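You operate a simulated robot arm through the tools that you are given. There is no shell and no other tool.

You run a simulated robot arm. Do the job below in one go: nothing can be reset, and whatever is moved stays where it is left.

JOB
Put things in order on the top of the brown bench. At the end: the white pad with purple band stands where the corner block with green dot stood; the corner block with green dot stands where the jar marked indigo stood; the gold gilt tablet with five petals stands where the white pad with purple band stood; the jar marked indigo is on the brown board; whatever was shut is shut again. Leave all else as you found it, and nothing knocked over. Set down upright: jar marked indigo.

It is judged by the outcome, as a careful person would: the job done as asked, and still so three seconds after it is handed in. It fails if anything else is knocked over, pushed out of place, dropped, spilled or broken.

ROBOT AND FRAMES
A 6-joint arm with a two-finger gripper, fixed in place. Base frame: the origin is at the foot of the arm, x ahead of it, y to its left, z up; the work surface is at about z = 0. Units: mm, rad, N and s.
With the tool pointing down near the work surface it reaches from about 180 to 480 mm from the base axis. Its first joint turns from -1.152 to 1.152 rad. Payload 1.76 kg.
The TCP is the grasp point between the finger pads, 29 mm short of the fingertips. In the tool frame z runs along the fingers and y along their closing line. The gripper opens to 82 mm; its body begins 58 mm behind the TCP.
Orientation is told as [roll, pitch, yaw] about the base's x, y, z axes, in that order, counted from this pose: with the fingers straight down and closing along the base's y, the tool's x points along the base's -x, its y along +y and its z along -z.

CONTROLS
- The arm moves only by the tool nudge_tool. Its argument "steps" is a list of rows, each a list of 3 entries, a list of its own where there are three numbers: the turn, a rotation vector about the tool's x, y, z in rad, then the shift along the tool's x, y, z in mm, then the finger opening in mm, from 0 to 82. In form: [[[wx, wy, wz], [x, y, z], claw], ...]. A call has 1 to 20 rows; each row shifts and turns the commanded pose from where the row before left it, along the tool's axes as they then stand. Each row takes 0.2 s and may step no farther than 50 mm and 0.15 rad from the row before; otherwise, or with a gripper value out of range, the whole call is refused. A pose out of reach is approached as far as the arm can. The call stops where the force on the tool passes 40 N (or 10 N more than at its start, if that is more) or the arm is blocked; 0.2 s more then pass. The fingers move at their own pace (about 203.5 mm/s each) and stop on an object; they squeeze with about 32 N. The grip force told is the motor's: it shows also when the fingers shut on nothing. Time passes only in rows, and 0.2 s behind the last, so rows that do not move let the fingers close. The reply holds the time, the measured pose of the TCP, the force on the tool along the base axes, the opening and the grip force, in the units named above and with some noise, with the torque about the TCP (base axes, N m) and any sound that the robot's microphone picked up.
- Cameras (640 x 400 px; columns grow to the right, rows downward): "scene" is fixed at [47.7, 321.7, 436.8]; the picture's right is [-0.85, -0.52, 0.00], its down [-0.24, 0.39, -0.89] and it looks along [0.46, -0.76, -0.46] (base axes); focal length 321 px, centre (320, 200). "wrist" rides on the gripper at [79, 4, -90] in the tool frame; the picture's right is [-0.05, 1.00, 0.00], its down [-0.71, -0.04, -0.71] and it looks along [-0.71, -0.04, 0.71] (tool axes); focal length 256 px, centre (320, 200). There is no depth. A picture from a camera that has moved, and an enlarged one, comes with that camera's place and axes in the base frame and with its lens.
- capture(camera): a new picture of that camera. No time passes.
- close_up(camera, box): a new picture of the part [left, top, right, bottom] of that camera's present view, enlarged. No time passes.
- job_done(): hands the job in; it is judged then, once.

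Nothing tells you positions but the pictures and the camera data. Unless the task says otherwise, let go and move clear before handing in.

The tools are called after "Emit:" as a command line: name --argument value ..., lists and objects as JSON in quotes. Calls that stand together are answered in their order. nudge_tool: Moves the arm, as the interface text tells. Its arguments: {"type":"object","properties":{"steps":{"type":"array"}},"required":["steps"]} The other tools are called the same way: capture (camera) takes a picture; close_up (camera, box) takes an enlarged picture of a part of a camera's view; job_done () hands the job in.

At the start:

```text
clock: 0.0
tcp_pos: [293.0, 44.8, 314.7]
orientation: [0.001, -0.001, 0.002]
wrist_force: [0.6, 0.5, 0.0]
torque: [0.01, 0.03, 0.01]
width: 81.9
gripper_force: 0.0
```

scene: 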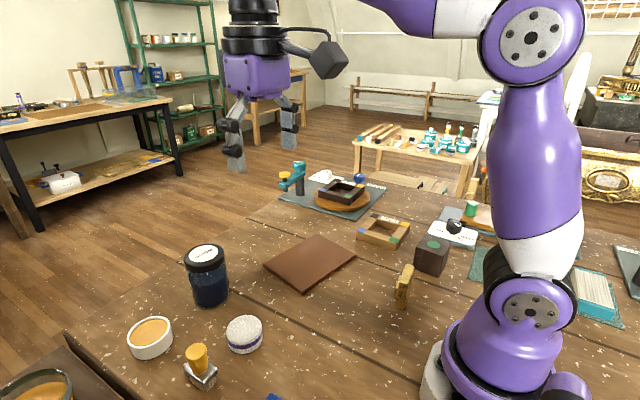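
wrist: 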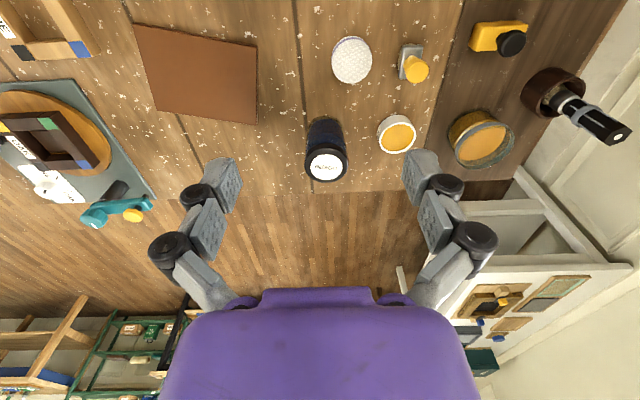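

I see a brown bench with a dark-blue jar, a white pad with purple band, a dark corner block with a green dot, a gold tablet and a brown board. I take closer pictures first to locate everything.

Emit:
close_up --camera "scene" --box '[100, 220, 340, 400]'

Emit:
close_up --camera "scene" --box '[340, 180, 500, 320]'

Emit:
close_up --camera "wrist" --box '[280, 0, 640, 220]'

Emit:
close_up --camera "wrist" --box '[0, 0, 300, 240]'

Emit:
close_up --camera "scene" --box '[260, 150, 420, 250]'

```text
2.22 times, centred on (220, 310) of scene
camera zoom: at [47.7, 321.7, 436.8], right [-0.85, -0.52, 0.0], down [-0.24, 0.39, -0.89], along [0.46, -0.76, -0.46], focal length 714 px, centre (542, -44)
```

zoom: 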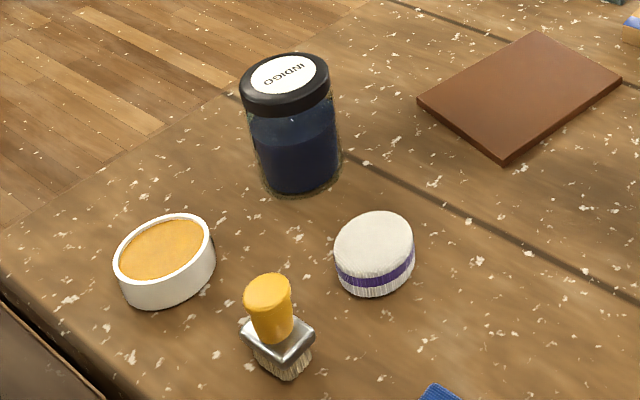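

```text
2.86 times, centred on (420, 250) of scene
camera zoom: at [47.7, 321.7, 436.8], right [-0.85, -0.52, 0.0], down [-0.24, 0.39, -0.89], along [0.46, -0.76, -0.46], focal length 918 px, centre (34, 57)
```

zoom: 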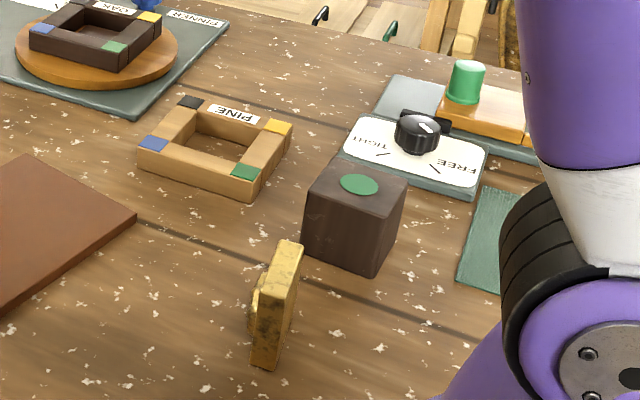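

```text
1.78 times, centred on (460, 110) of wrist
camera zoom: at [213.8, 46.5, 404.2], right [0.05, 1.0, 0.0], down [0.71, -0.04, 0.71], along [0.71, -0.04, -0.71], focal length 455 px, centre (71, 360)
```

zoom: 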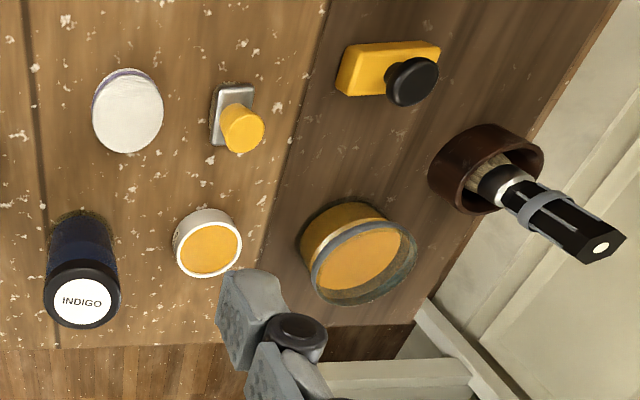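

```text
1.67 times, centred on (150, 120) of wrist
camera zoom: at [213.8, 46.5, 404.2], right [0.05, 1.0, 0.0], down [0.71, -0.04, 0.71], along [0.71, -0.04, -0.71], focal length 427 px, centre (603, 333)
```

zoom: 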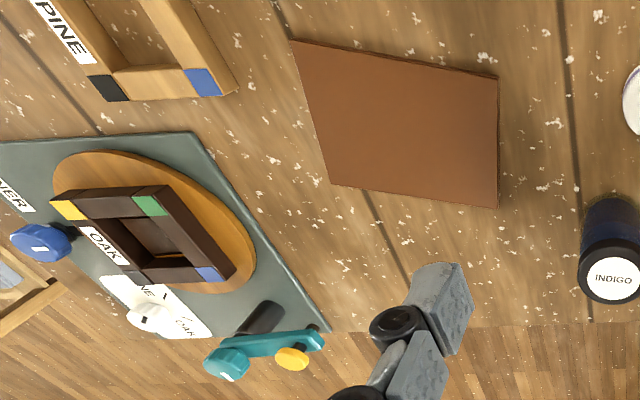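

```text
4.00 times, centred on (340, 200) of scene
camera zoom: at [47.7, 321.7, 436.8], right [-0.85, -0.52, 0.0], down [-0.24, 0.39, -0.89], along [0.46, -0.76, -0.46], focal length 1285 px, centre (240, 200)
```

zoom: 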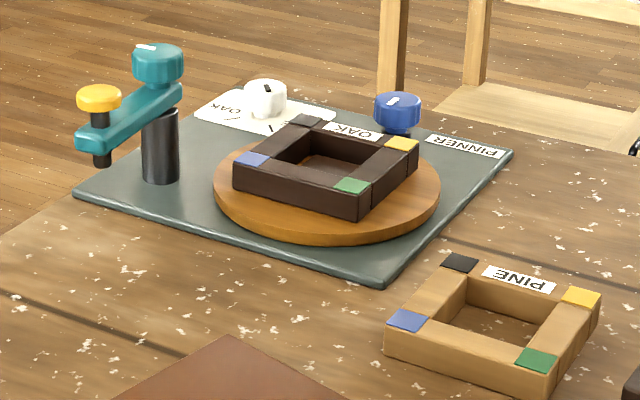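

The jar seems to be near (450, 44), the pad near (326, 84), the block near (131, -265), the tablet near (145, -120) and the board centred near (349, -135). I lower the camera to measure the jar and pad better.

Emit:
nudge_tool --steps '[[[0, 0, 0], [-12, 5, 30], 82], [[0, 0, 0], [-12, 5, 30], 82], [[0, 0, 0], [-13, 5, 30], 82], [[0, 0, 0], [0, 0, 25], 82], [[0, 0, 0], [0, 0, 0], 82]]'

Emit:
capture --camera "wrist"

Emit:
close_up --camera "wrist" --box '[240, 0, 480, 200]'

```text
clock: 1.2
tcp_pos: [330.5, 58.5, 198.6]
orientation: [0.0, -0.001, 0.002]
wrist_force: [-0.5, -0.3, 0.7]
torque: [0.02, -0.02, -0.01]
width: 81.6
gripper_force: 0.0
```

```text
taken
camera wrist: at [251.2, 61.2, 288.7], right [0.05, 1.0, 0.0], down [0.71, -0.04, 0.71], along [0.71, -0.04, -0.71], focal length 256 px, centre (320, 200)
```

wrist: 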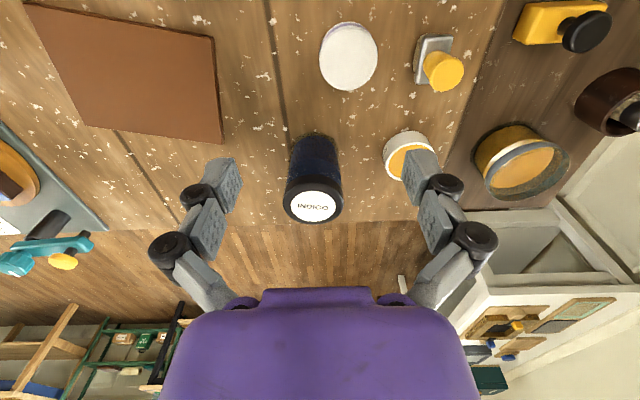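

```text
2.00 times, centred on (360, 100) of wrist
camera zoom: at [251.2, 61.2, 288.7], right [0.05, 1.0, 0.0], down [0.71, -0.04, 0.71], along [0.71, -0.04, -0.71], focal length 512 px, centre (240, 400)
```

zoom: 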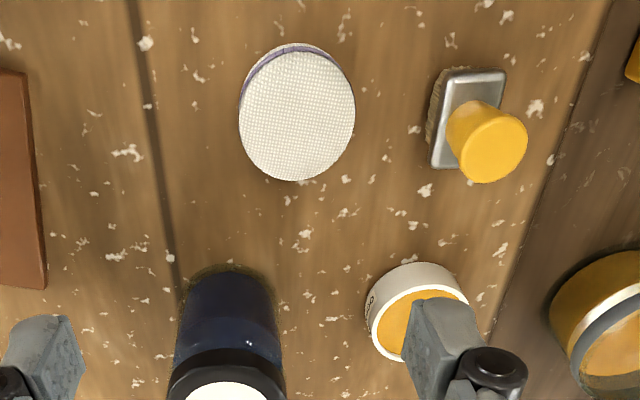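

The pad, jar, brush and tin are clear here. I look closer at the jar lid, then move over toward the block and tablet for a measuring view.

Emit:
close_up --camera "wrist" --box '[260, 110, 380, 230]'

Emit:
close_up --camera "scene" --box '[160, 220, 280, 320]'

Emit:
close_up --camera "scene" --box '[370, 200, 490, 320]'

```text
3.33 times, centred on (320, 170) of wrist
camera zoom: at [251.2, 61.2, 288.7], right [0.05, 1.0, 0.0], down [0.71, -0.04, 0.71], along [0.71, -0.04, -0.71], focal length 853 px, centre (320, 300)
```

zoom: 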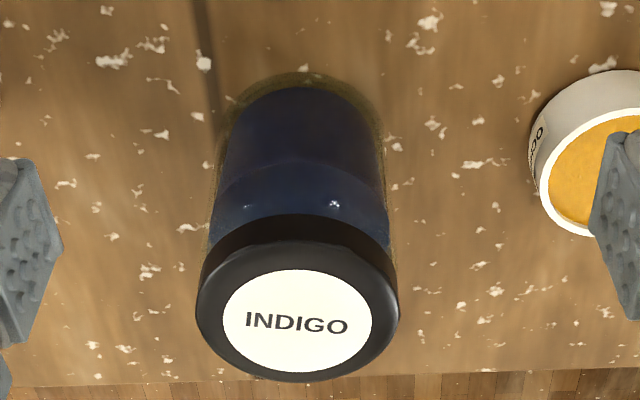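

```text
4.00 times, centred on (220, 270) of scene
camera zoom: at [47.7, 321.7, 436.8], right [-0.85, -0.52, 0.0], down [-0.24, 0.39, -0.89], along [0.46, -0.76, -0.46], focal length 1285 px, centre (720, -80)
```

zoom: 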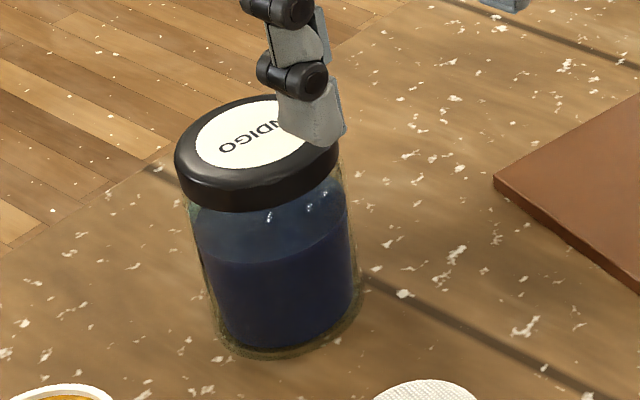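

```text
3.33 times, centred on (430, 260) of scene
camera zoom: at [47.7, 321.7, 436.8], right [-0.85, -0.52, 0.0], down [-0.24, 0.39, -0.89], along [0.46, -0.76, -0.46], focal length 1071 px, centre (-47, 0)
```

zoom: 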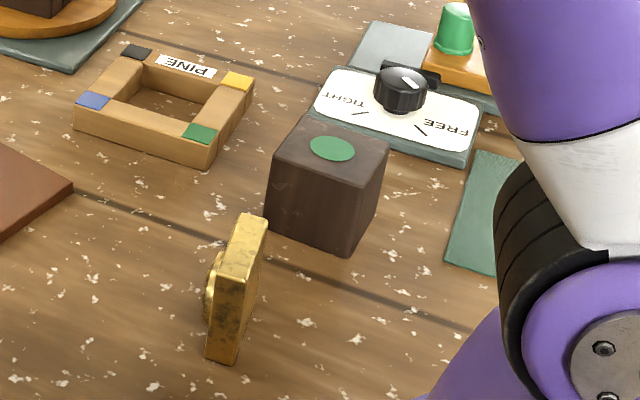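

The jar is about 62 mm wide and 100 mm tall, centred near (449, 44), and it has liquid in it. Now I swing over to the right-hand side, high up, and turn the camera to look at the tablet and block.

Emit:
nudge_tool --steps '[[[0, 0, 0], [0, 0, -40], 82], [[0, 0, 0], [32, -32, -5], 82], [[0, 0, 0], [32, -32, -5], 82], [[0, 0, 0], [32, -32, -5], 82], [[0, 0, 0], [32, -32, -5], 82], [[0, 0, 0], [32, -32, 0], 82], [[0, 0, 0.14], [0, 0, 0], 82], [[0, 0, 0.14], [0, 0, 0], 82], [[0, 0, 0.14], [0, 0, 0], 82], [[0, 0, 0.14], [0, 0, 0], 82], [[0, 0, 0.14], [0, 0, 0], 82], [[0, 0, 0.14], [0, 0, 0], 82], [[0, 0, 0.14], [0, 0, 0], 82], [[0, 0, 0.14], [0, 0, 0], 82], [[0, 0, 0.14], [0, 0, 0], 82], [[0, 0, 0.14], [0, 0, 0], 82], [[0, 0, 0], [0, 0, 0], 82]]'

Emit:
capture --camera "wrist"

Emit:
capture --camera "scene"

```text
clock: 4.8
tcp_pos: [169.7, -101.2, 260.3]
orientation: [0.0, 0.0, -1.4]
wrist_force: [0.8, 0.3, -0.3]
torque: [-0.03, -0.01, -0.01]
width: 82.0
gripper_force: 0.1
```

```text
taken
camera wrist: at [160.9, -24.0, 349.1], right [0.99, 0.12, 0.0], down [0.08, -0.7, 0.71], along [0.08, -0.7, -0.71], focal length 256 px, centre (320, 200)
```

wrist: 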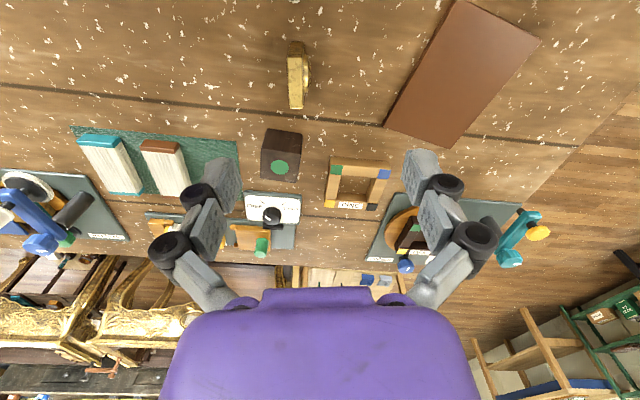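

```text
taken
```

scene: 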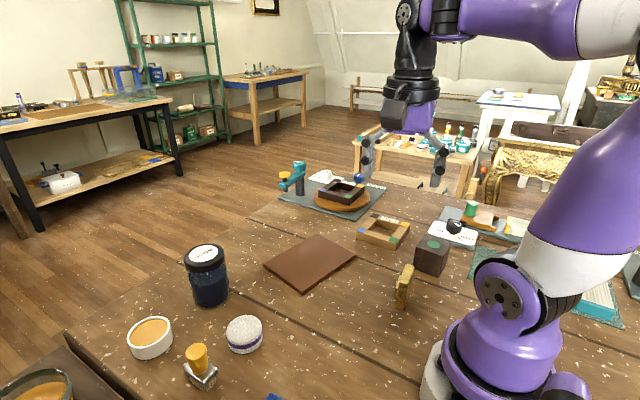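

I can see the tablet, block, board and pine frame from above. I enlarge the tablet and the block to measure them.

Emit:
close_up --camera "wrist" --box '[240, 20, 360, 120]'

Emit:
close_up --camera "wrist" --box '[220, 100, 400, 240]'

Emit:
close_up --camera "wrist" --box '[360, 0, 560, 160]'

```text
4.00 times, centred on (300, 70) of wrist
camera zoom: at [160.9, -24.0, 349.1], right [0.99, 0.12, 0.0], down [0.08, -0.7, 0.71], along [0.08, -0.7, -0.71], focal length 1024 px, centre (400, 720)
```

zoom: 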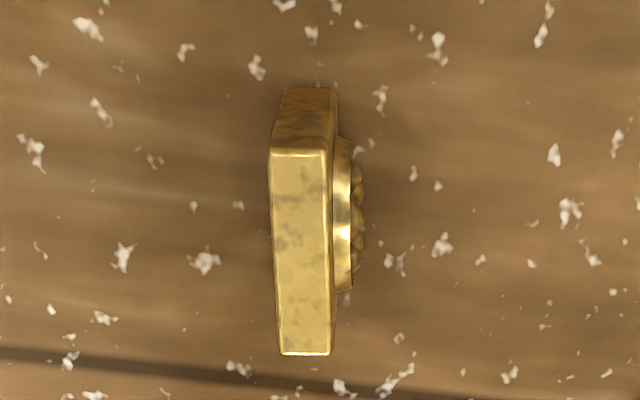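

```text
2.86 times, centred on (310, 170) of wrist
camera zoom: at [160.9, -24.0, 349.1], right [0.99, 0.12, 0.0], down [0.08, -0.7, 0.71], along [0.08, -0.7, -0.71], focal length 731 px, centre (349, 286)
```

zoom: 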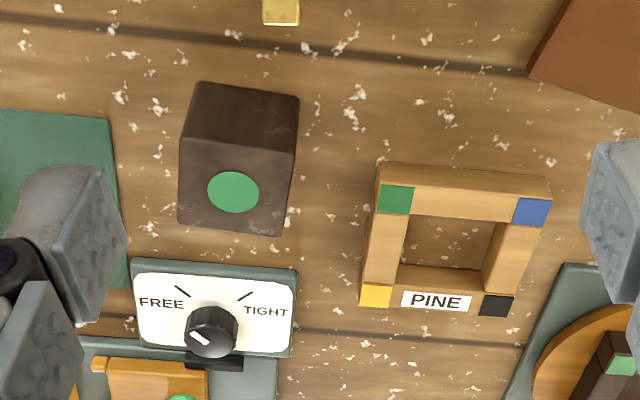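

```text
2.50 times, centred on (460, 80) of wrist
camera zoom: at [160.9, -24.0, 349.1], right [0.99, 0.12, 0.0], down [0.08, -0.7, 0.71], along [0.08, -0.7, -0.71], focal length 640 px, centre (-30, 500)
```

zoom: 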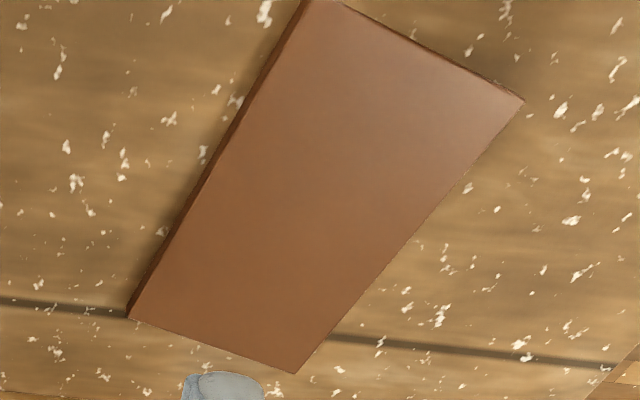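

The tablet stands near (147, -137), about 56 × 15 × 59 mm with petals facing +x. The block is a 53 mm cube near (131, -257), and the board is centred near (349, -135). I start with the jar, turning back and hovering above it first.

Emit:
nudge_tool --steps '[[[0, 0, -0.14], [0, 0, 0], 82], [[0, 0, -0.14], [0, 0, 0], 82], [[0, 0, -0.14], [0, 0, 0], 82], [[0, 0, -0.14], [0, 0, 0], 82], [[0, 0, -0.14], [0, 0, 0], 82], [[0, 0, -0.14], [0, 0, 0], 82], [[0, 0, -0.14], [0, 0, 0], 82], [[0, 0, -0.14], [0, 0, 0], 82], [[0, 0, -0.14], [0, 0, 0], 82], [[0, 0, -0.14], [0, 0, 0], 82], [[0, 0, 0], [-35, 18, 0], 82], [[0, 0, 0], [-35, 18, 10], 82], [[0, 0, 0], [-35, 18, 10], 82], [[0, 0, 0], [-35, 18, 10], 82], [[0, 0, 0], [-35, 18, 10], 82], [[0, 0, 0], [-35, 18, 10], 82], [[0, 0, 0], [-35, 18, 15], 82], [[0, 0, 0], [-34, 18, 15], 82], [[0, 0, 0], [0, 0, 0], 82]]'

Emit:
capture --camera "wrist"

Emit:
capture --camera "scene"

```text
clock: 8.8
tcp_pos: [449.5, 43.7, 178.4]
orientation: [0.0, 0.002, 0.0]
wrist_force: [0.2, -0.1, -0.5]
torque: [0.01, 0.03, 0.03]
width: 81.9
gripper_force: 0.0
```

```text
taken
camera wrist: at [370.8, 46.0, 267.9], right [0.05, 1.0, 0.0], down [0.71, -0.04, 0.71], along [0.71, -0.04, -0.71], focal length 256 px, centre (320, 200)
```

wrist: 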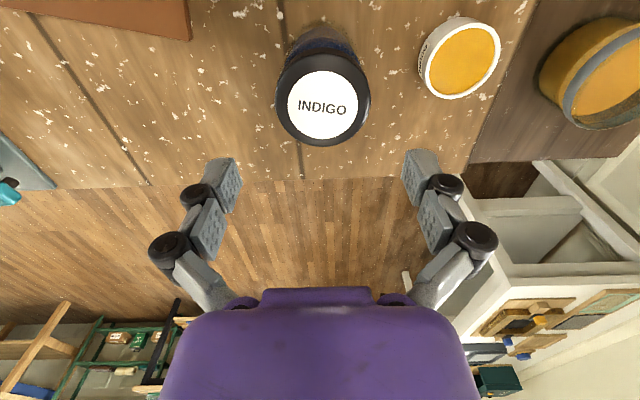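

```text
taken
```

scene: 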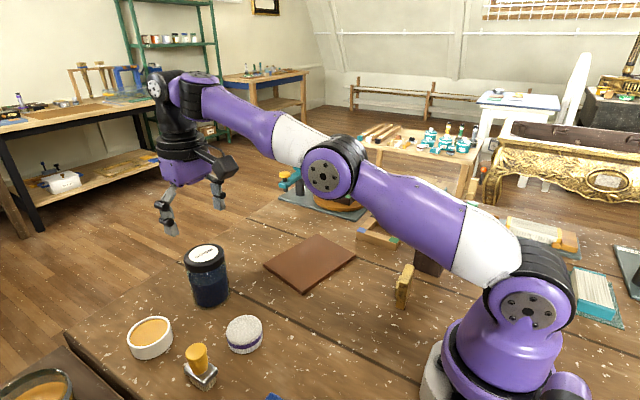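

The jar lid is centred between the open fingers. I descend part way around the jar and look again.

Emit:
nudge_tool --steps '[[[0, 0, 0], [2, 0, 25], 82], [[0, 0, 0], [0, 0, 25], 82], [[0, 0, 0], [0, 0, 15], 82], [[0, 0, 0], [0, 0, 15], 82], [[0, 0, 0], [0, 0, 0], 82]]'

Emit:
capture --camera "wrist"

Emit:
close_up --camera "scene" --box '[120, 180, 320, 380]'

```text
clock: 10.0
tcp_pos: [447.3, 42.5, 100.4]
orientation: [0.0, 0.0, 0.002]
wrist_force: [0.2, -0.7, -0.2]
torque: [-0.01, 0.04, -0.01]
width: 82.0
gripper_force: 0.0
```

```text
taken
camera wrist: at [367.7, 44.9, 189.2], right [0.05, 1.0, 0.0], down [0.71, -0.04, 0.71], along [0.71, -0.04, -0.71], focal length 256 px, centre (320, 200)
```

wrist: 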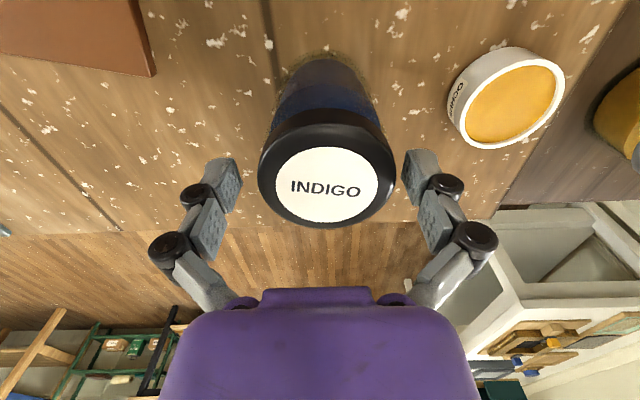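

```text
2.00 times, centred on (220, 280) of scene
camera zoom: at [47.7, 321.7, 436.8], right [-0.85, -0.52, 0.0], down [-0.24, 0.39, -0.89], along [0.46, -0.76, -0.46], focal length 643 px, centre (520, 40)
```

zoom: 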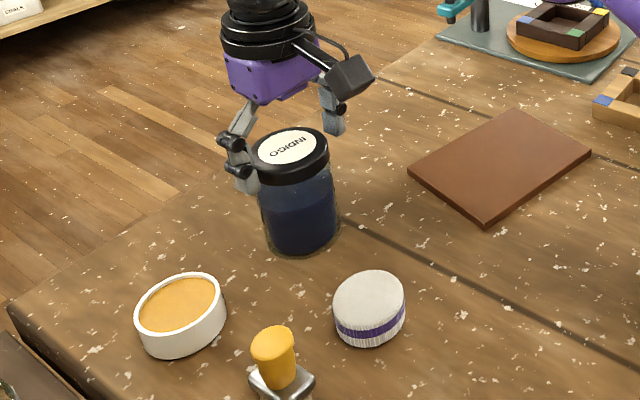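

The jar is about 2–3 mm toward +y from the gripper centre, with clear space at both sides. I correct for that, go down to body height and close gently.

Emit:
nudge_tool --steps '[[[0, 0, 0], [0, 2, 0], 82], [[0, 0, 0], [0, 0, 15], 82], [[0, 0, 0], [0, 0, 15], 82], [[0, 0, 0], [0, 0, 14], 82], [[0, 0, 0], [0, 0, 0], 82]]'

Emit:
capture --camera "wrist"

Emit:
close_up --camera "scene" --box '[150, 200, 290, 320]'

```text
clock: 11.2
tcp_pos: [447.1, 44.1, 54.3]
orientation: [0.0, 0.0, 0.0]
wrist_force: [0.4, 0.4, -0.3]
torque: [0.0, -0.01, -0.01]
width: 82.0
gripper_force: 0.0
```

```text
taken
camera wrist: at [367.8, 47.3, 145.0], right [0.05, 1.0, 0.0], down [0.71, -0.04, 0.71], along [0.71, -0.04, -0.71], focal length 256 px, centre (320, 200)
```

wrist: 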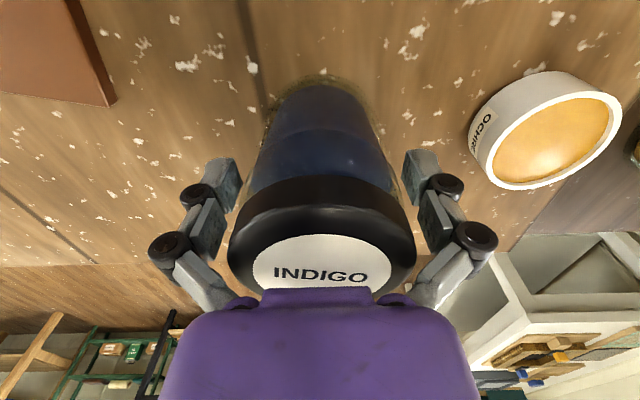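

```text
3.33 times, centred on (220, 260) of scene
camera zoom: at [47.7, 321.7, 436.8], right [-0.85, -0.52, 0.0], down [-0.24, 0.39, -0.89], along [0.46, -0.76, -0.46], focal length 1071 px, centre (653, 0)
```

zoom: 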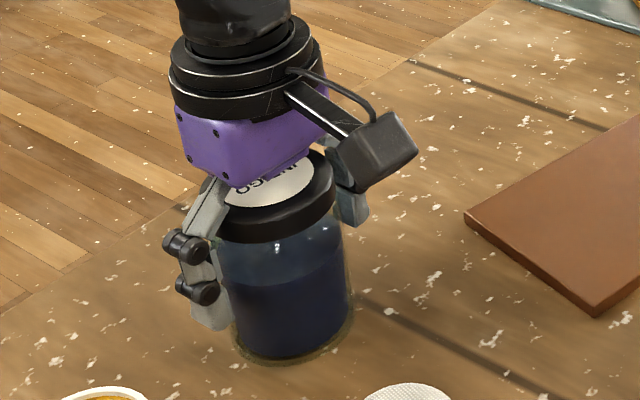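

The fingers straddle the glass body below the lid. I close on it.

Emit:
nudge_tool --steps '[[[0, 0, 0], [0, 0, 0], 70], [[0, 0, 0], [0, 0, 0], 62], [[0, 0, 0], [0, 0, 0], 50], [[0, 0, 0], [0, 0, 0], 40], [[0, 0, 0], [0, 0, 0], 40]]'

Emit:
capture --camera "wrist"

```text
clock: 12.0
tcp_pos: [449.9, 45.9, 60.2]
orientation: [0.002, -0.013, 0.002]
wrist_force: [-4.7, -0.8, 25.2]
torque: [-0.19, 0.21, -0.01]
width: 66.3
gripper_force: 31.8
stopped in row 3: the force on the tool passed its limit at 42 N (the readings are from after the stop); the commanded pose is now the measured one
```

```text
taken
camera wrist: at [369.0, 47.5, 149.5], right [0.05, 1.0, 0.0], down [0.7, -0.04, 0.72], along [0.71, -0.04, -0.7], focal length 256 px, centre (320, 200)
```

wrist: 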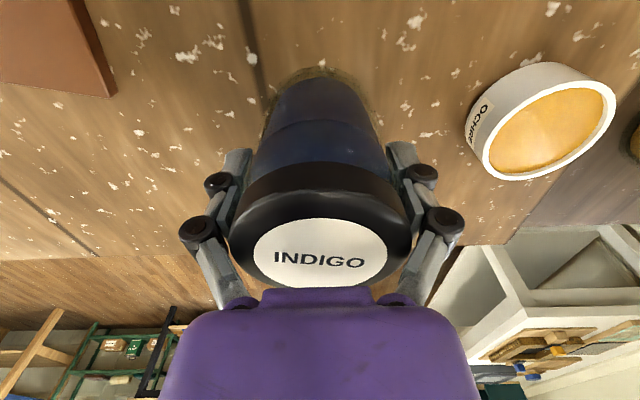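

The closing was stopped by an upward push. The slanted upper links met the lid edge because the lid sits too high between the fingers, so I open again, back off straight up, and check that nothing moved.

Emit:
nudge_tool --steps '[[[0, 0, 0], [0, 0, 0], 70], [[0, 0, 0], [0, 0, 0], 82], [[0, 0, 0], [0, 0, 0], 82]]'

Emit:
capture --camera "wrist"

Emit:
close_up --camera "scene" --box '[150, 200, 290, 320]'

```text
clock: 12.8
tcp_pos: [449.0, 44.8, 58.0]
orientation: [0.0, -0.006, -0.001]
wrist_force: [-0.2, -0.1, -0.6]
torque: [-0.01, 0.03, 0.0]
width: 82.3
gripper_force: 0.1
```

```text
taken
camera wrist: at [368.4, 47.4, 147.4], right [0.05, 1.0, 0.0], down [0.7, -0.04, 0.71], along [0.71, -0.04, -0.7], focal length 256 px, centre (320, 200)
```

wrist: 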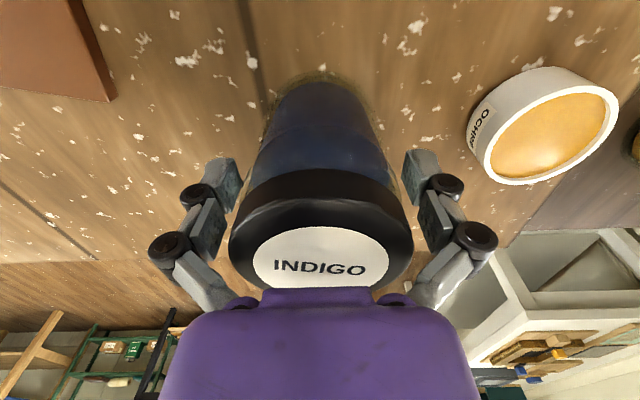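

```text
3.33 times, centred on (220, 260) of scene
camera zoom: at [47.7, 321.7, 436.8], right [-0.85, -0.52, 0.0], down [-0.24, 0.39, -0.89], along [0.46, -0.76, -0.46], focal length 1071 px, centre (653, 0)
```

zoom: 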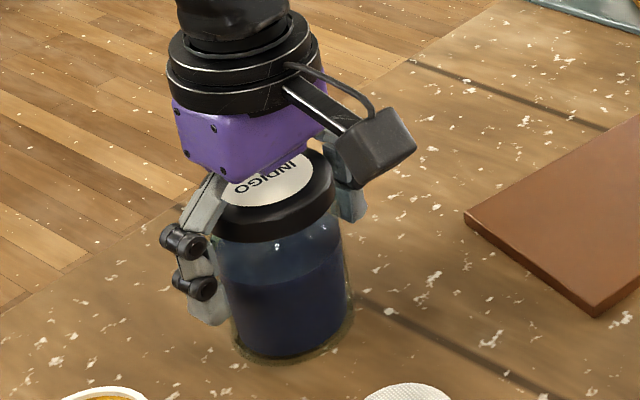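

The jar is unmoved and upright. I will grip its body with a tilted tool coming in from the base side, so the lid clears the upper links. First I go straight up and tilt about 40°.

Emit:
nudge_tool --steps '[[[0, 0, 0], [0, 0, -20], 82], [[0, 0, 0], [0, 0, -25], 82], [[0, 0, 0], [0, 0, -25], 82], [[0, 0, 0], [0, 0, -25], 82], [[0, -0.14, 0], [0, 0, 0], 82], [[0, -0.14, 0], [0, 0, 0], 82], [[0, -0.14, 0], [0, 0, 0], 82], [[0, -0.14, 0], [0, 0, 0], 82], [[0, -0.14, 0], [0, 0, 0], 82], [[0, 0, 0], [24.4, 0, -20.7], 82], [[0, 0, 0], [24.4, 0, -20.7], 82], [[0, 0, 0], [0, 0, 0], 82]]'

Emit:
capture --camera "wrist"

Emit:
capture --camera "scene"

```text
clock: 15.4
tcp_pos: [384.5, 44.5, 152.3]
orientation: [0.002, -0.706, 0.004]
wrist_force: [-0.3, 0.6, 0.0]
torque: [0.02, -0.02, 0.03]
width: 82.2
gripper_force: 0.1
```

```text
taken
camera wrist: at [265.2, 48.0, 169.9], right [0.04, 1.0, 0.04], down [0.08, -0.04, 1.0], along [1.0, -0.04, -0.08], focal length 256 px, centre (320, 200)
```

wrist: 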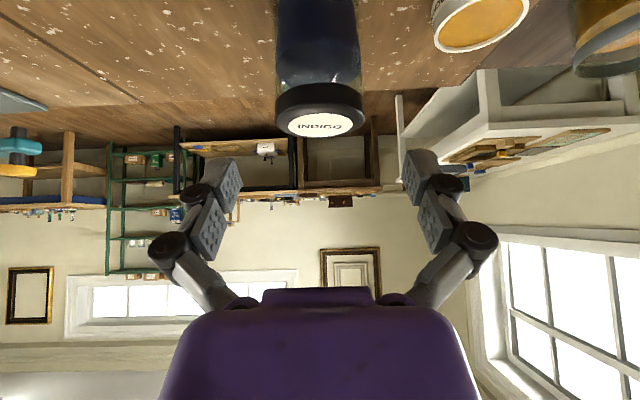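

```text
taken
```

scene: 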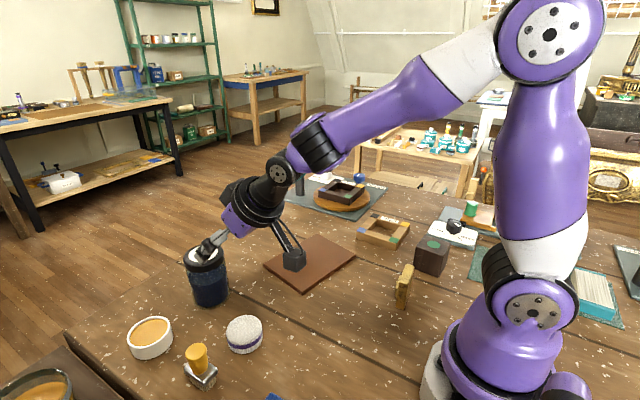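

The lid top is at about z = 100 with the jar axis at (447, 44). I tilt a little more and yaw slightly so the camera housing stays clear of the pad, then line up on the approach line.

Emit:
nudge_tool --steps '[[[0, -0.1, 0], [0, 0, 0], 82], [[-0.0721, 0, -0.0692], [0, 0, 0], 82], [[-0.0721, 0, -0.0692], [0, 0, 0], 82], [[-0.0721, 0, -0.0692], [0, 0, 0], 82], [[0, 0, 0], [17.75, -9.5, 10.75], 82], [[0, 0, 0], [17.75, -9.5, 10.75], 82], [[0, 0, 0], [0, 0, 0], 82]]'

Emit:
capture --camera "wrist"

Emit:
capture --camera "scene"

```text
clock: 17.0
tcp_pos: [380.1, 24.6, 111.4]
orientation: [0.003, -0.806, 0.301]
wrist_force: [-0.3, 0.1, -0.6]
torque: [-0.01, 0.0, 0.01]
width: 82.0
gripper_force: 0.0
```

```text
taken
camera wrist: at [264.6, -8.8, 116.7], right [-0.26, 0.96, 0.04], down [-0.01, -0.04, 1.0], along [0.97, 0.26, 0.02], focal length 256 px, centre (320, 200)
```

wrist: 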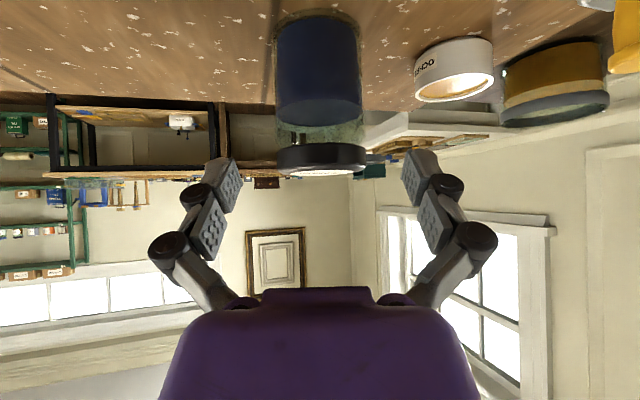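

```text
taken
```

scene: 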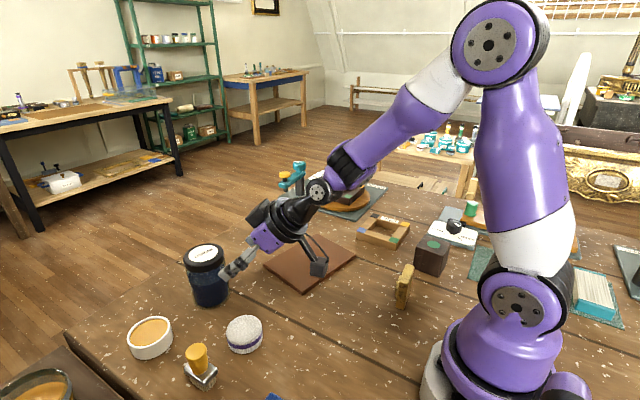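

The jar is centred in the gripper's path and the fingers are level with its body. I advance along the finger axis to straddle it.

Emit:
nudge_tool --steps '[[[0, 0, 0], [0, 0, 24], 82], [[0, 0, 0], [0, 0, 24], 82], [[0, 0, 0], [0, 0, 20], 82], [[0, 0, 0], [0, 0, 15], 82], [[0, 0, 0], [0, 0, 12], 82], [[0, 0, 0], [0, 0, 0], 82]]'

Emit:
capture --camera "wrist"

Emit:
close_up --camera "scene" --box '[150, 200, 350, 350]'

```text
clock: 18.4
tcp_pos: [446.6, 43.9, 47.4]
orientation: [0.002, -0.806, 0.3]
wrist_force: [0.0, -0.4, 0.9]
torque: [0.03, -0.02, 0.02]
width: 81.9
gripper_force: 0.0
```

```text
taken
camera wrist: at [330.8, 11.7, 51.5], right [-0.26, 0.96, 0.04], down [-0.01, -0.04, 1.0], along [0.97, 0.26, 0.02], focal length 256 px, centre (320, 200)
```

wrist: 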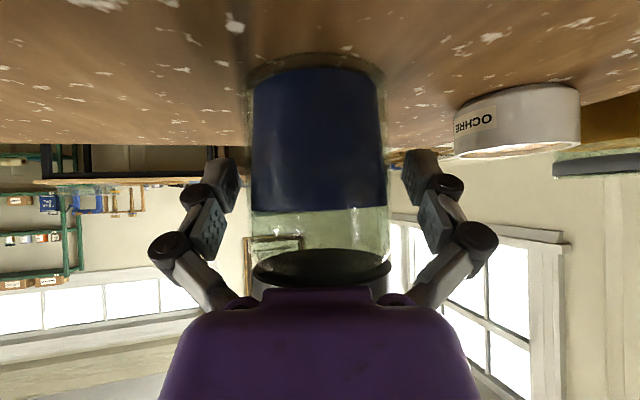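

```text
2.67 times, centred on (250, 275) of scene
camera zoom: at [47.7, 321.7, 436.8], right [-0.85, -0.52, 0.0], down [-0.24, 0.39, -0.89], along [0.46, -0.76, -0.46], focal length 857 px, centre (507, 0)
```

zoom: 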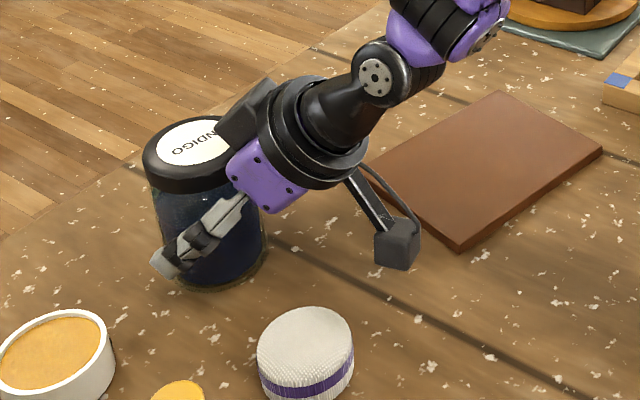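

The jar's glass body lies between the pads, with the lid forward of the finger links. I close on it.

Emit:
nudge_tool --steps '[[[0, 0, 0], [0, 0, 0], 72], [[0, 0, 0], [0, 0, 0], 66], [[0, 0, 0], [0, 0, 0], 62], [[0, 0, 0], [0, 0, 0], 50], [[0, 0, 0], [0, 0, 0], 40], [[0, 0, 0], [0, 0, 0], 40]]'

Emit:
capture --camera "wrist"

Emit:
close_up --camera "scene" --box '[150, 200, 350, 350]'

```text
clock: 19.8
tcp_pos: [446.4, 44.5, 47.4]
orientation: [0.0, -0.805, 0.301]
wrist_force: [-3.3, -3.4, 6.6]
torque: [0.03, 0.28, 0.11]
width: 66.8
gripper_force: 31.9
```

```text
taken
camera wrist: at [330.8, 11.6, 51.7], right [-0.26, 0.96, 0.04], down [-0.01, -0.04, 1.0], along [0.97, 0.26, 0.02], focal length 256 px, centre (320, 200)
```

wrist: 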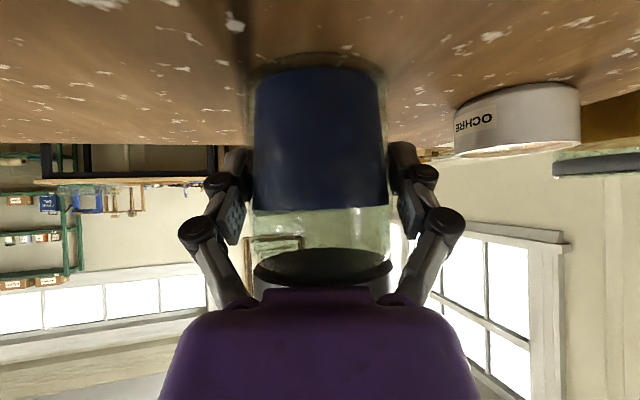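

```text
2.67 times, centred on (250, 275) of scene
camera zoom: at [47.6, 321.7, 436.8], right [-0.85, -0.52, 0.0], down [-0.24, 0.39, -0.89], along [0.46, -0.76, -0.46], focal length 857 px, centre (507, 0)
```

zoom: 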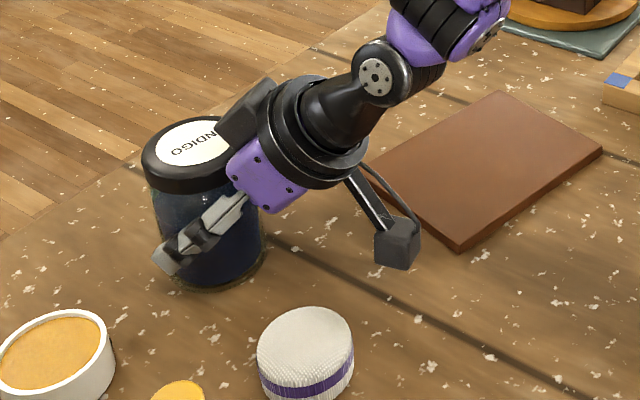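

The grip holds at 66.8 mm with full grip force and little load on the arm. I lift slowly straight up and check the weight.

Emit:
nudge_tool --steps '[[[0, 0, 0], [-3.6, 0, -3.46], 40], [[0, 0, 0], [-3.6, 0, -3.46], 40], [[0, 0, 0], [-7.2, 0, -6.92], 40], [[0, 0, 0], [0, 0, 0], 40]]'

Emit:
capture --camera "wrist"

Emit:
close_up --camera "scene" --box '[150, 200, 350, 350]'

```text
clock: 20.8
tcp_pos: [445.5, 44.4, 66.4]
orientation: [0.002, -0.805, 0.3]
wrist_force: [0.0, -0.4, -4.2]
torque: [-0.02, 0.03, 0.0]
width: 66.8
gripper_force: 31.5
```

```text
taken
camera wrist: at [330.5, 11.3, 71.7], right [-0.26, 0.96, 0.04], down [-0.01, -0.04, 1.0], along [0.97, 0.26, 0.02], focal length 256 px, centre (320, 200)
```

wrist: 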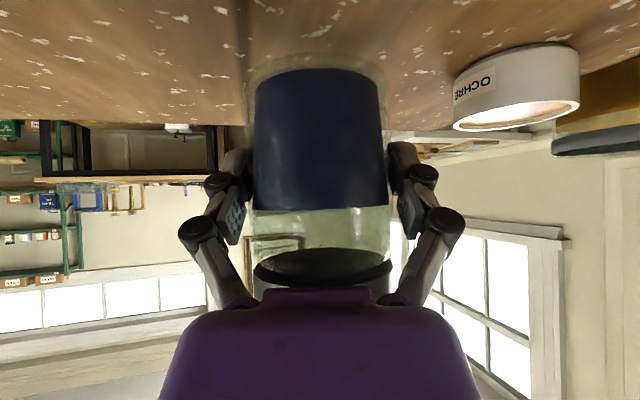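

```text
2.67 times, centred on (250, 275) of scene
camera zoom: at [47.7, 321.7, 436.8], right [-0.85, -0.52, 0.0], down [-0.24, 0.39, -0.89], along [0.46, -0.76, -0.46], focal length 857 px, centre (507, 0)
```

zoom: 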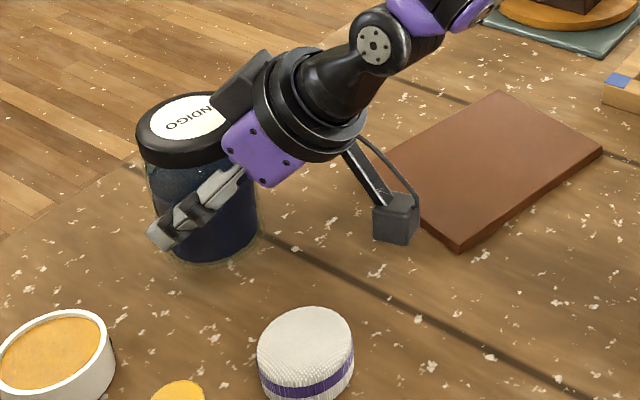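

The jar is lifted cleanly, upright, weighing about 0.43 kg. I raise it further and carry it over to the board centre at (349, -135).

Emit:
nudge_tool --steps '[[[0, 0, 0], [-10.8, 0, -10.4], 40], [[0, 0, 0], [-10.8, 0, -10.4], 40], [[0, 0, 0], [-10.8, 0, -10.4], 40], [[0, 0, 0], [7.1, -10.2, -7.4], 40], [[0, 0, 0], [14.3, -20.4, -14.9], 40], [[0, 0, 0], [14.3, -20.4, -14.9], 40], [[0, 0, 0], [14.3, -20.4, -14.9], 40], [[0, 0, 0], [14.3, -20.4, -14.9], 40], [[0, 0, 0], [14.3, -20.4, -14.9], 40], [[0, 0, 0], [14.3, -20.4, -14.9], 40], [[0, 0, 0], [7.2, -10.2, -7.5], 40], [[0.0721, 0, 0.0692], [0, 0, 0], 40], [[0.0721, 0, 0.0692], [0, 0, 0], 40], [[0.0721, 0, 0.0692], [0, 0, 0], 40], [[0.0721, 0, 0.0692], [0, 0, 0], 40], [[0, 0, 0], [0, 0, 0], 40]]'

Emit:
capture --camera "wrist"

Emit:
capture --camera "scene"

```text
clock: 24.2
tcp_pos: [351.6, -135.8, 112.0]
orientation: [0.001, -0.807, -0.1]
wrist_force: [0.8, 0.3, -3.4]
torque: [0.01, 0.01, -0.03]
width: 66.6
gripper_force: 32.3
```

```text
taken
camera wrist: at [232.0, -120.4, 116.4], right [0.14, 0.99, 0.04], down [-0.02, -0.04, 1.0], along [0.99, -0.14, 0.02], focal length 256 px, centre (320, 200)
```

wrist: 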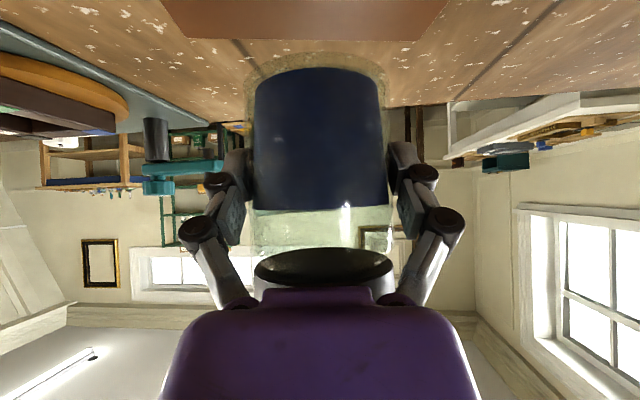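

```text
taken
```

scene: 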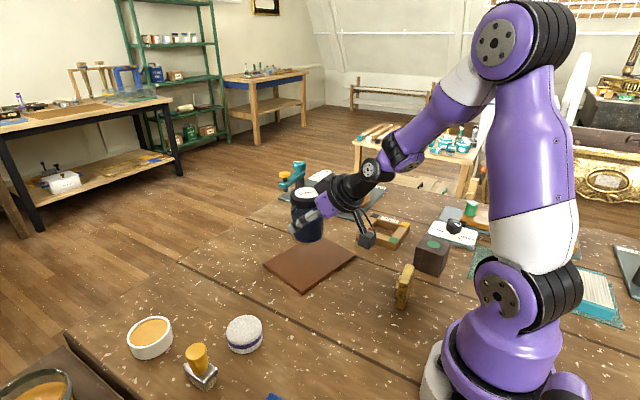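

The jar is over the board. I lower it most of the way and then creep down while watching the force.

Emit:
nudge_tool --steps '[[[0, 0, 0], [9.0, 0, 8.65], 40], [[0, 0, 0], [9.0, 0, 8.65], 40], [[0, 0, 0], [9.0, 0, 8.65], 40], [[0, 0, 0], [7.2, 0, 6.92], 40], [[0, 0, 0], [0, 0, 0], 40]]'

Emit:
capture --camera "wrist"

Emit:
close_up --camera "scene" --box '[230, 180, 430, 320]'

```text
clock: 25.4
tcp_pos: [351.3, -134.8, 64.5]
orientation: [0.001, -0.806, -0.1]
wrist_force: [-0.1, -0.3, -3.8]
torque: [-0.05, 0.04, 0.0]
width: 66.6
gripper_force: 31.7
```

```text
taken
camera wrist: at [232.0, -120.4, 68.6], right [0.13, 0.99, 0.04], down [-0.02, -0.04, 1.0], along [0.99, -0.14, 0.02], focal length 256 px, centre (320, 200)
```

wrist: 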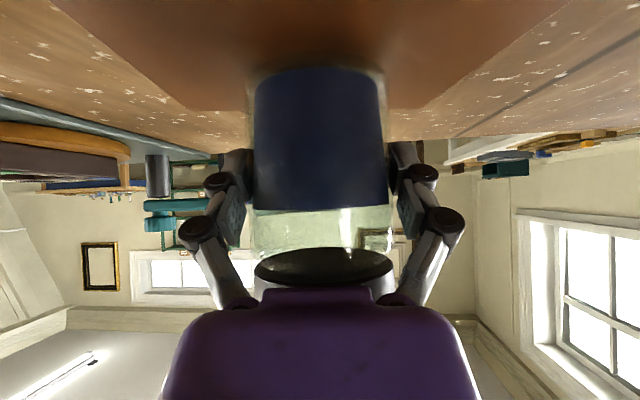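

```text
2.86 times, centred on (330, 250) of scene
camera zoom: at [47.7, 321.7, 436.8], right [-0.85, -0.52, 0.0], down [-0.24, 0.39, -0.89], along [0.46, -0.76, -0.46], focal length 918 px, centre (291, 57)
```

zoom: 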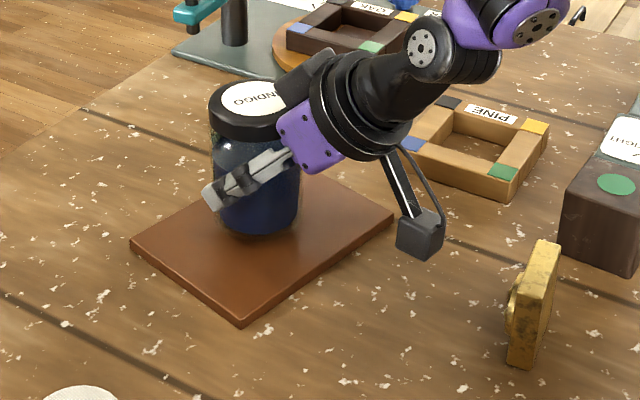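

The jar hovers a centimetre or so over the board. I creep down in small steps.

Emit:
nudge_tool --steps '[[[0, 0, 0], [1.44, 0, 1.385], 40], [[0, 0, 0], [1.44, 0, 1.385], 40], [[0, 0, 0], [1.44, 0, 1.385], 40], [[0, 0, 0], [0.72, 0, 0.692], 40], [[0, 0, 0], [0, 0, 0], 40]]'

Emit:
close_up --camera "scene" --box '[270, 180, 370, 280]'

```text
clock: 26.6
tcp_pos: [351.8, -135.3, 57.0]
orientation: [0.003, -0.809, -0.098]
wrist_force: [-2.0, 0.5, 6.1]
torque: [0.26, -0.03, 0.07]
width: 66.6
gripper_force: 31.8
```

```text
4.00 times, centred on (320, 230) of scene
camera zoom: at [47.6, 321.7, 436.8], right [-0.85, -0.52, 0.0], down [-0.24, 0.39, -0.89], along [0.46, -0.76, -0.46], focal length 1285 px, centre (320, 80)
```

zoom: 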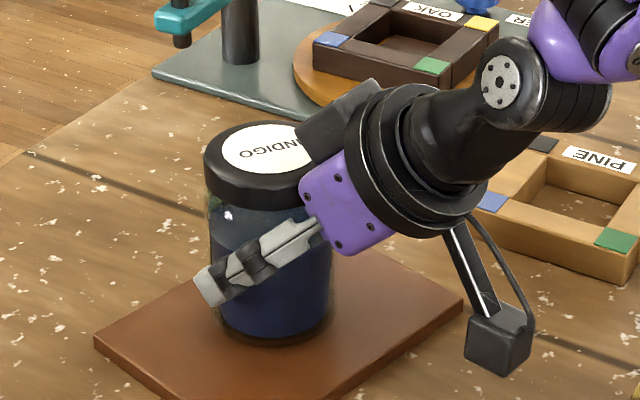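

Contact with the board is felt and the jar stands flat. I open the fingers and back away along the finger axis.

Emit:
nudge_tool --steps '[[[0, 0, 0], [0, 0, 0], 67], [[0, 0, 0], [0, 0, 0], 70], [[0, 0, 0], [0, 0, 0], 76], [[0, 0, 0], [0, 0, 0], 82], [[0, 0, 0], [0, 0, 0], 82]]'

Emit:
capture --camera "wrist"

Emit:
close_up --camera "scene" --box '[270, 180, 370, 280]'

```text
clock: 27.8
tcp_pos: [350.3, -133.7, 56.0]
orientation: [0.002, -0.807, -0.099]
wrist_force: [0.6, 0.3, -0.5]
torque: [-0.04, -0.03, 0.02]
width: 82.0
gripper_force: 0.0
```

```text
taken
camera wrist: at [232.2, -120.7, 61.6], right [0.13, 0.99, 0.04], down [-0.03, -0.04, 1.0], along [0.99, -0.14, 0.02], focal length 256 px, centre (320, 200)
```

wrist: 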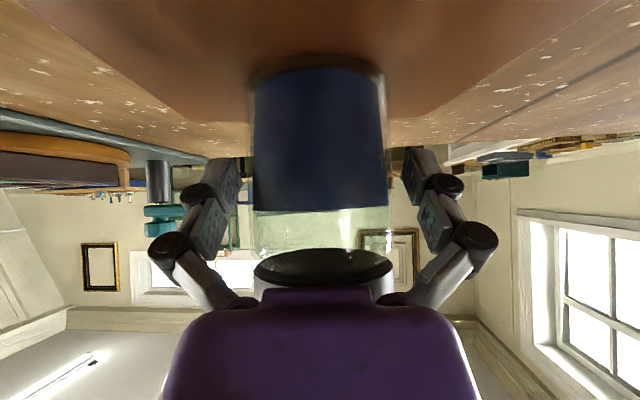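

```text
4.00 times, centred on (320, 230) of scene
camera zoom: at [47.7, 321.7, 436.8], right [-0.85, -0.52, 0.0], down [-0.24, 0.39, -0.89], along [0.46, -0.76, -0.46], focal length 1285 px, centre (320, 80)
```

zoom: 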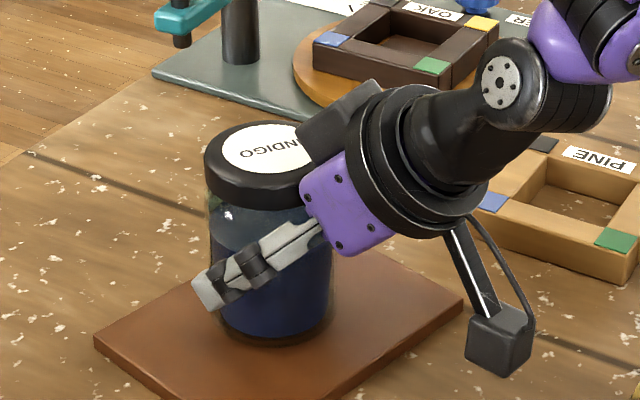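

The jar stands freely on the board. I retreat along the finger axis, rise and bring the tool back to vertical.

Emit:
nudge_tool --steps '[[[0, 0, 0], [0, 0, -15], 82], [[0, 0, 0], [0, 0, -25], 82], [[0, 0, 0], [0, 0, -30], 82], [[0, 0, 0], [0, 0, -30], 82], [[0, 0, 0], [-28.9, 0, -27.7], 82], [[0, 0.134, 0], [0, 0, 0], 82], [[0, 0.134, 0], [0, 0, 0], 82], [[0, 0.134, 0], [0, 0, 0], 82], [[0, 0.134, 0], [0, 0, 0], 82], [[0, 0.134, 0], [0, 0, 0], 82], [[0, 0.136, 0], [0, 0, 0], 82], [[0, 0, 0], [0, 0, 0], 82]]'

Emit:
capture --camera "scene"

Emit:
capture --camera "wrist"

```text
clock: 30.4
tcp_pos: [278.8, -127.1, 166.1]
orientation: [0.002, 0.002, -0.098]
wrist_force: [-0.8, -0.1, 0.2]
torque: [0.01, 0.02, 0.01]
width: 82.0
gripper_force: 0.1
```

```text
taken
```

scene: 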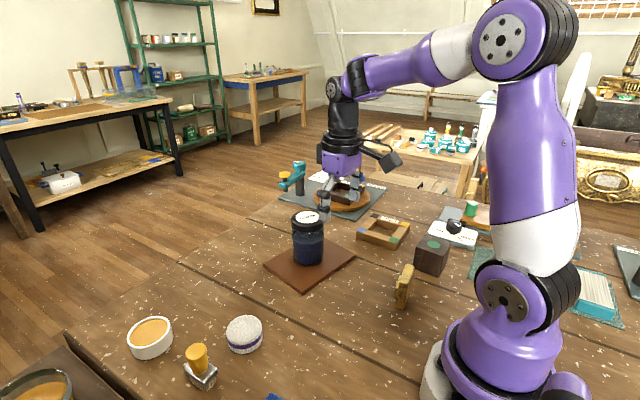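

```text
taken
camera wrist: at [200.4, -117.5, 256.2], right [0.15, 0.99, 0.0], down [0.7, -0.11, 0.71], along [0.7, -0.11, -0.71], focal length 256 px, centre (320, 200)
```

wrist: 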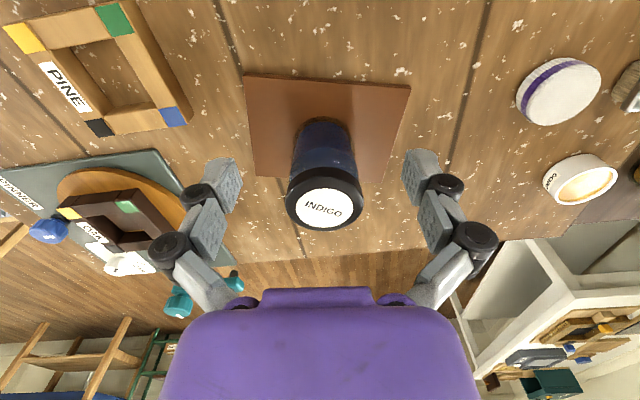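

The jar is well placed on the board. Next is the block, so I hover above it at (131, -257).

Emit:
nudge_tool --steps '[[[0, 0, -0.051], [0, 0, 0], 82], [[0, 0, 0], [28.3, -27.5, -2.8], 82], [[0, 0, 0], [28.3, -27.5, -2.8], 82], [[0, 0, 0], [28.3, -27.5, -2.8], 82], [[0, 0, 0], [28.3, -27.5, -2.8], 82], [[0, 0, 0], [28.3, -27.5, -2.8], 82], [[0, 0, 0], [0, 0, 0], 82]]'

Emit:
capture --camera "wrist"

Emit:
capture --camera "scene"

```text
clock: 32.0
tcp_pos: [129.8, -258.9, 179.2]
orientation: [0.003, -0.001, -0.048]
wrist_force: [0.3, 0.2, -0.1]
torque: [0.04, -0.02, 0.0]
width: 82.0
gripper_force: 0.1
```

```text
taken
camera wrist: at [51.4, -252.2, 269.5], right [0.1, 0.99, 0.0], down [0.7, -0.07, 0.71], along [0.7, -0.07, -0.71], focal length 256 px, centre (320, 200)
```

wrist: 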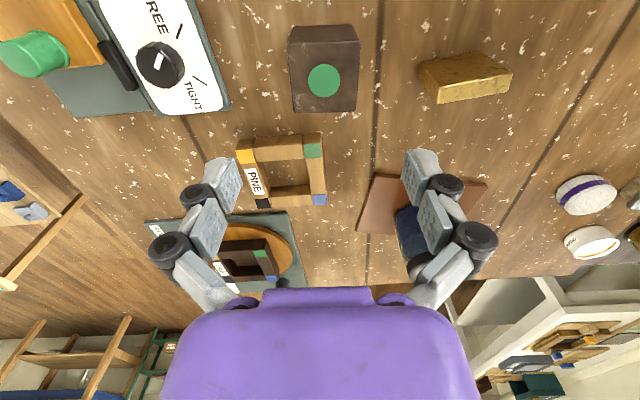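

```text
taken
```

scene: 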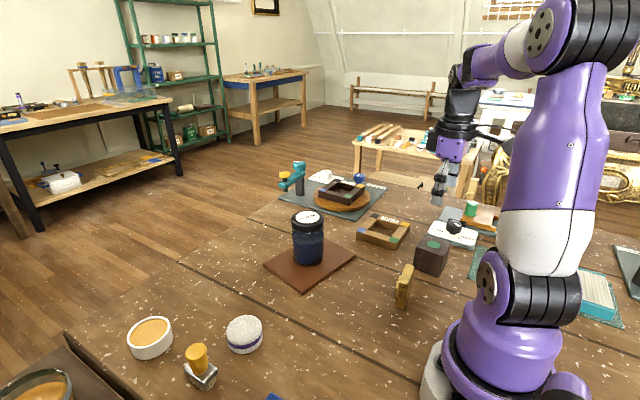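

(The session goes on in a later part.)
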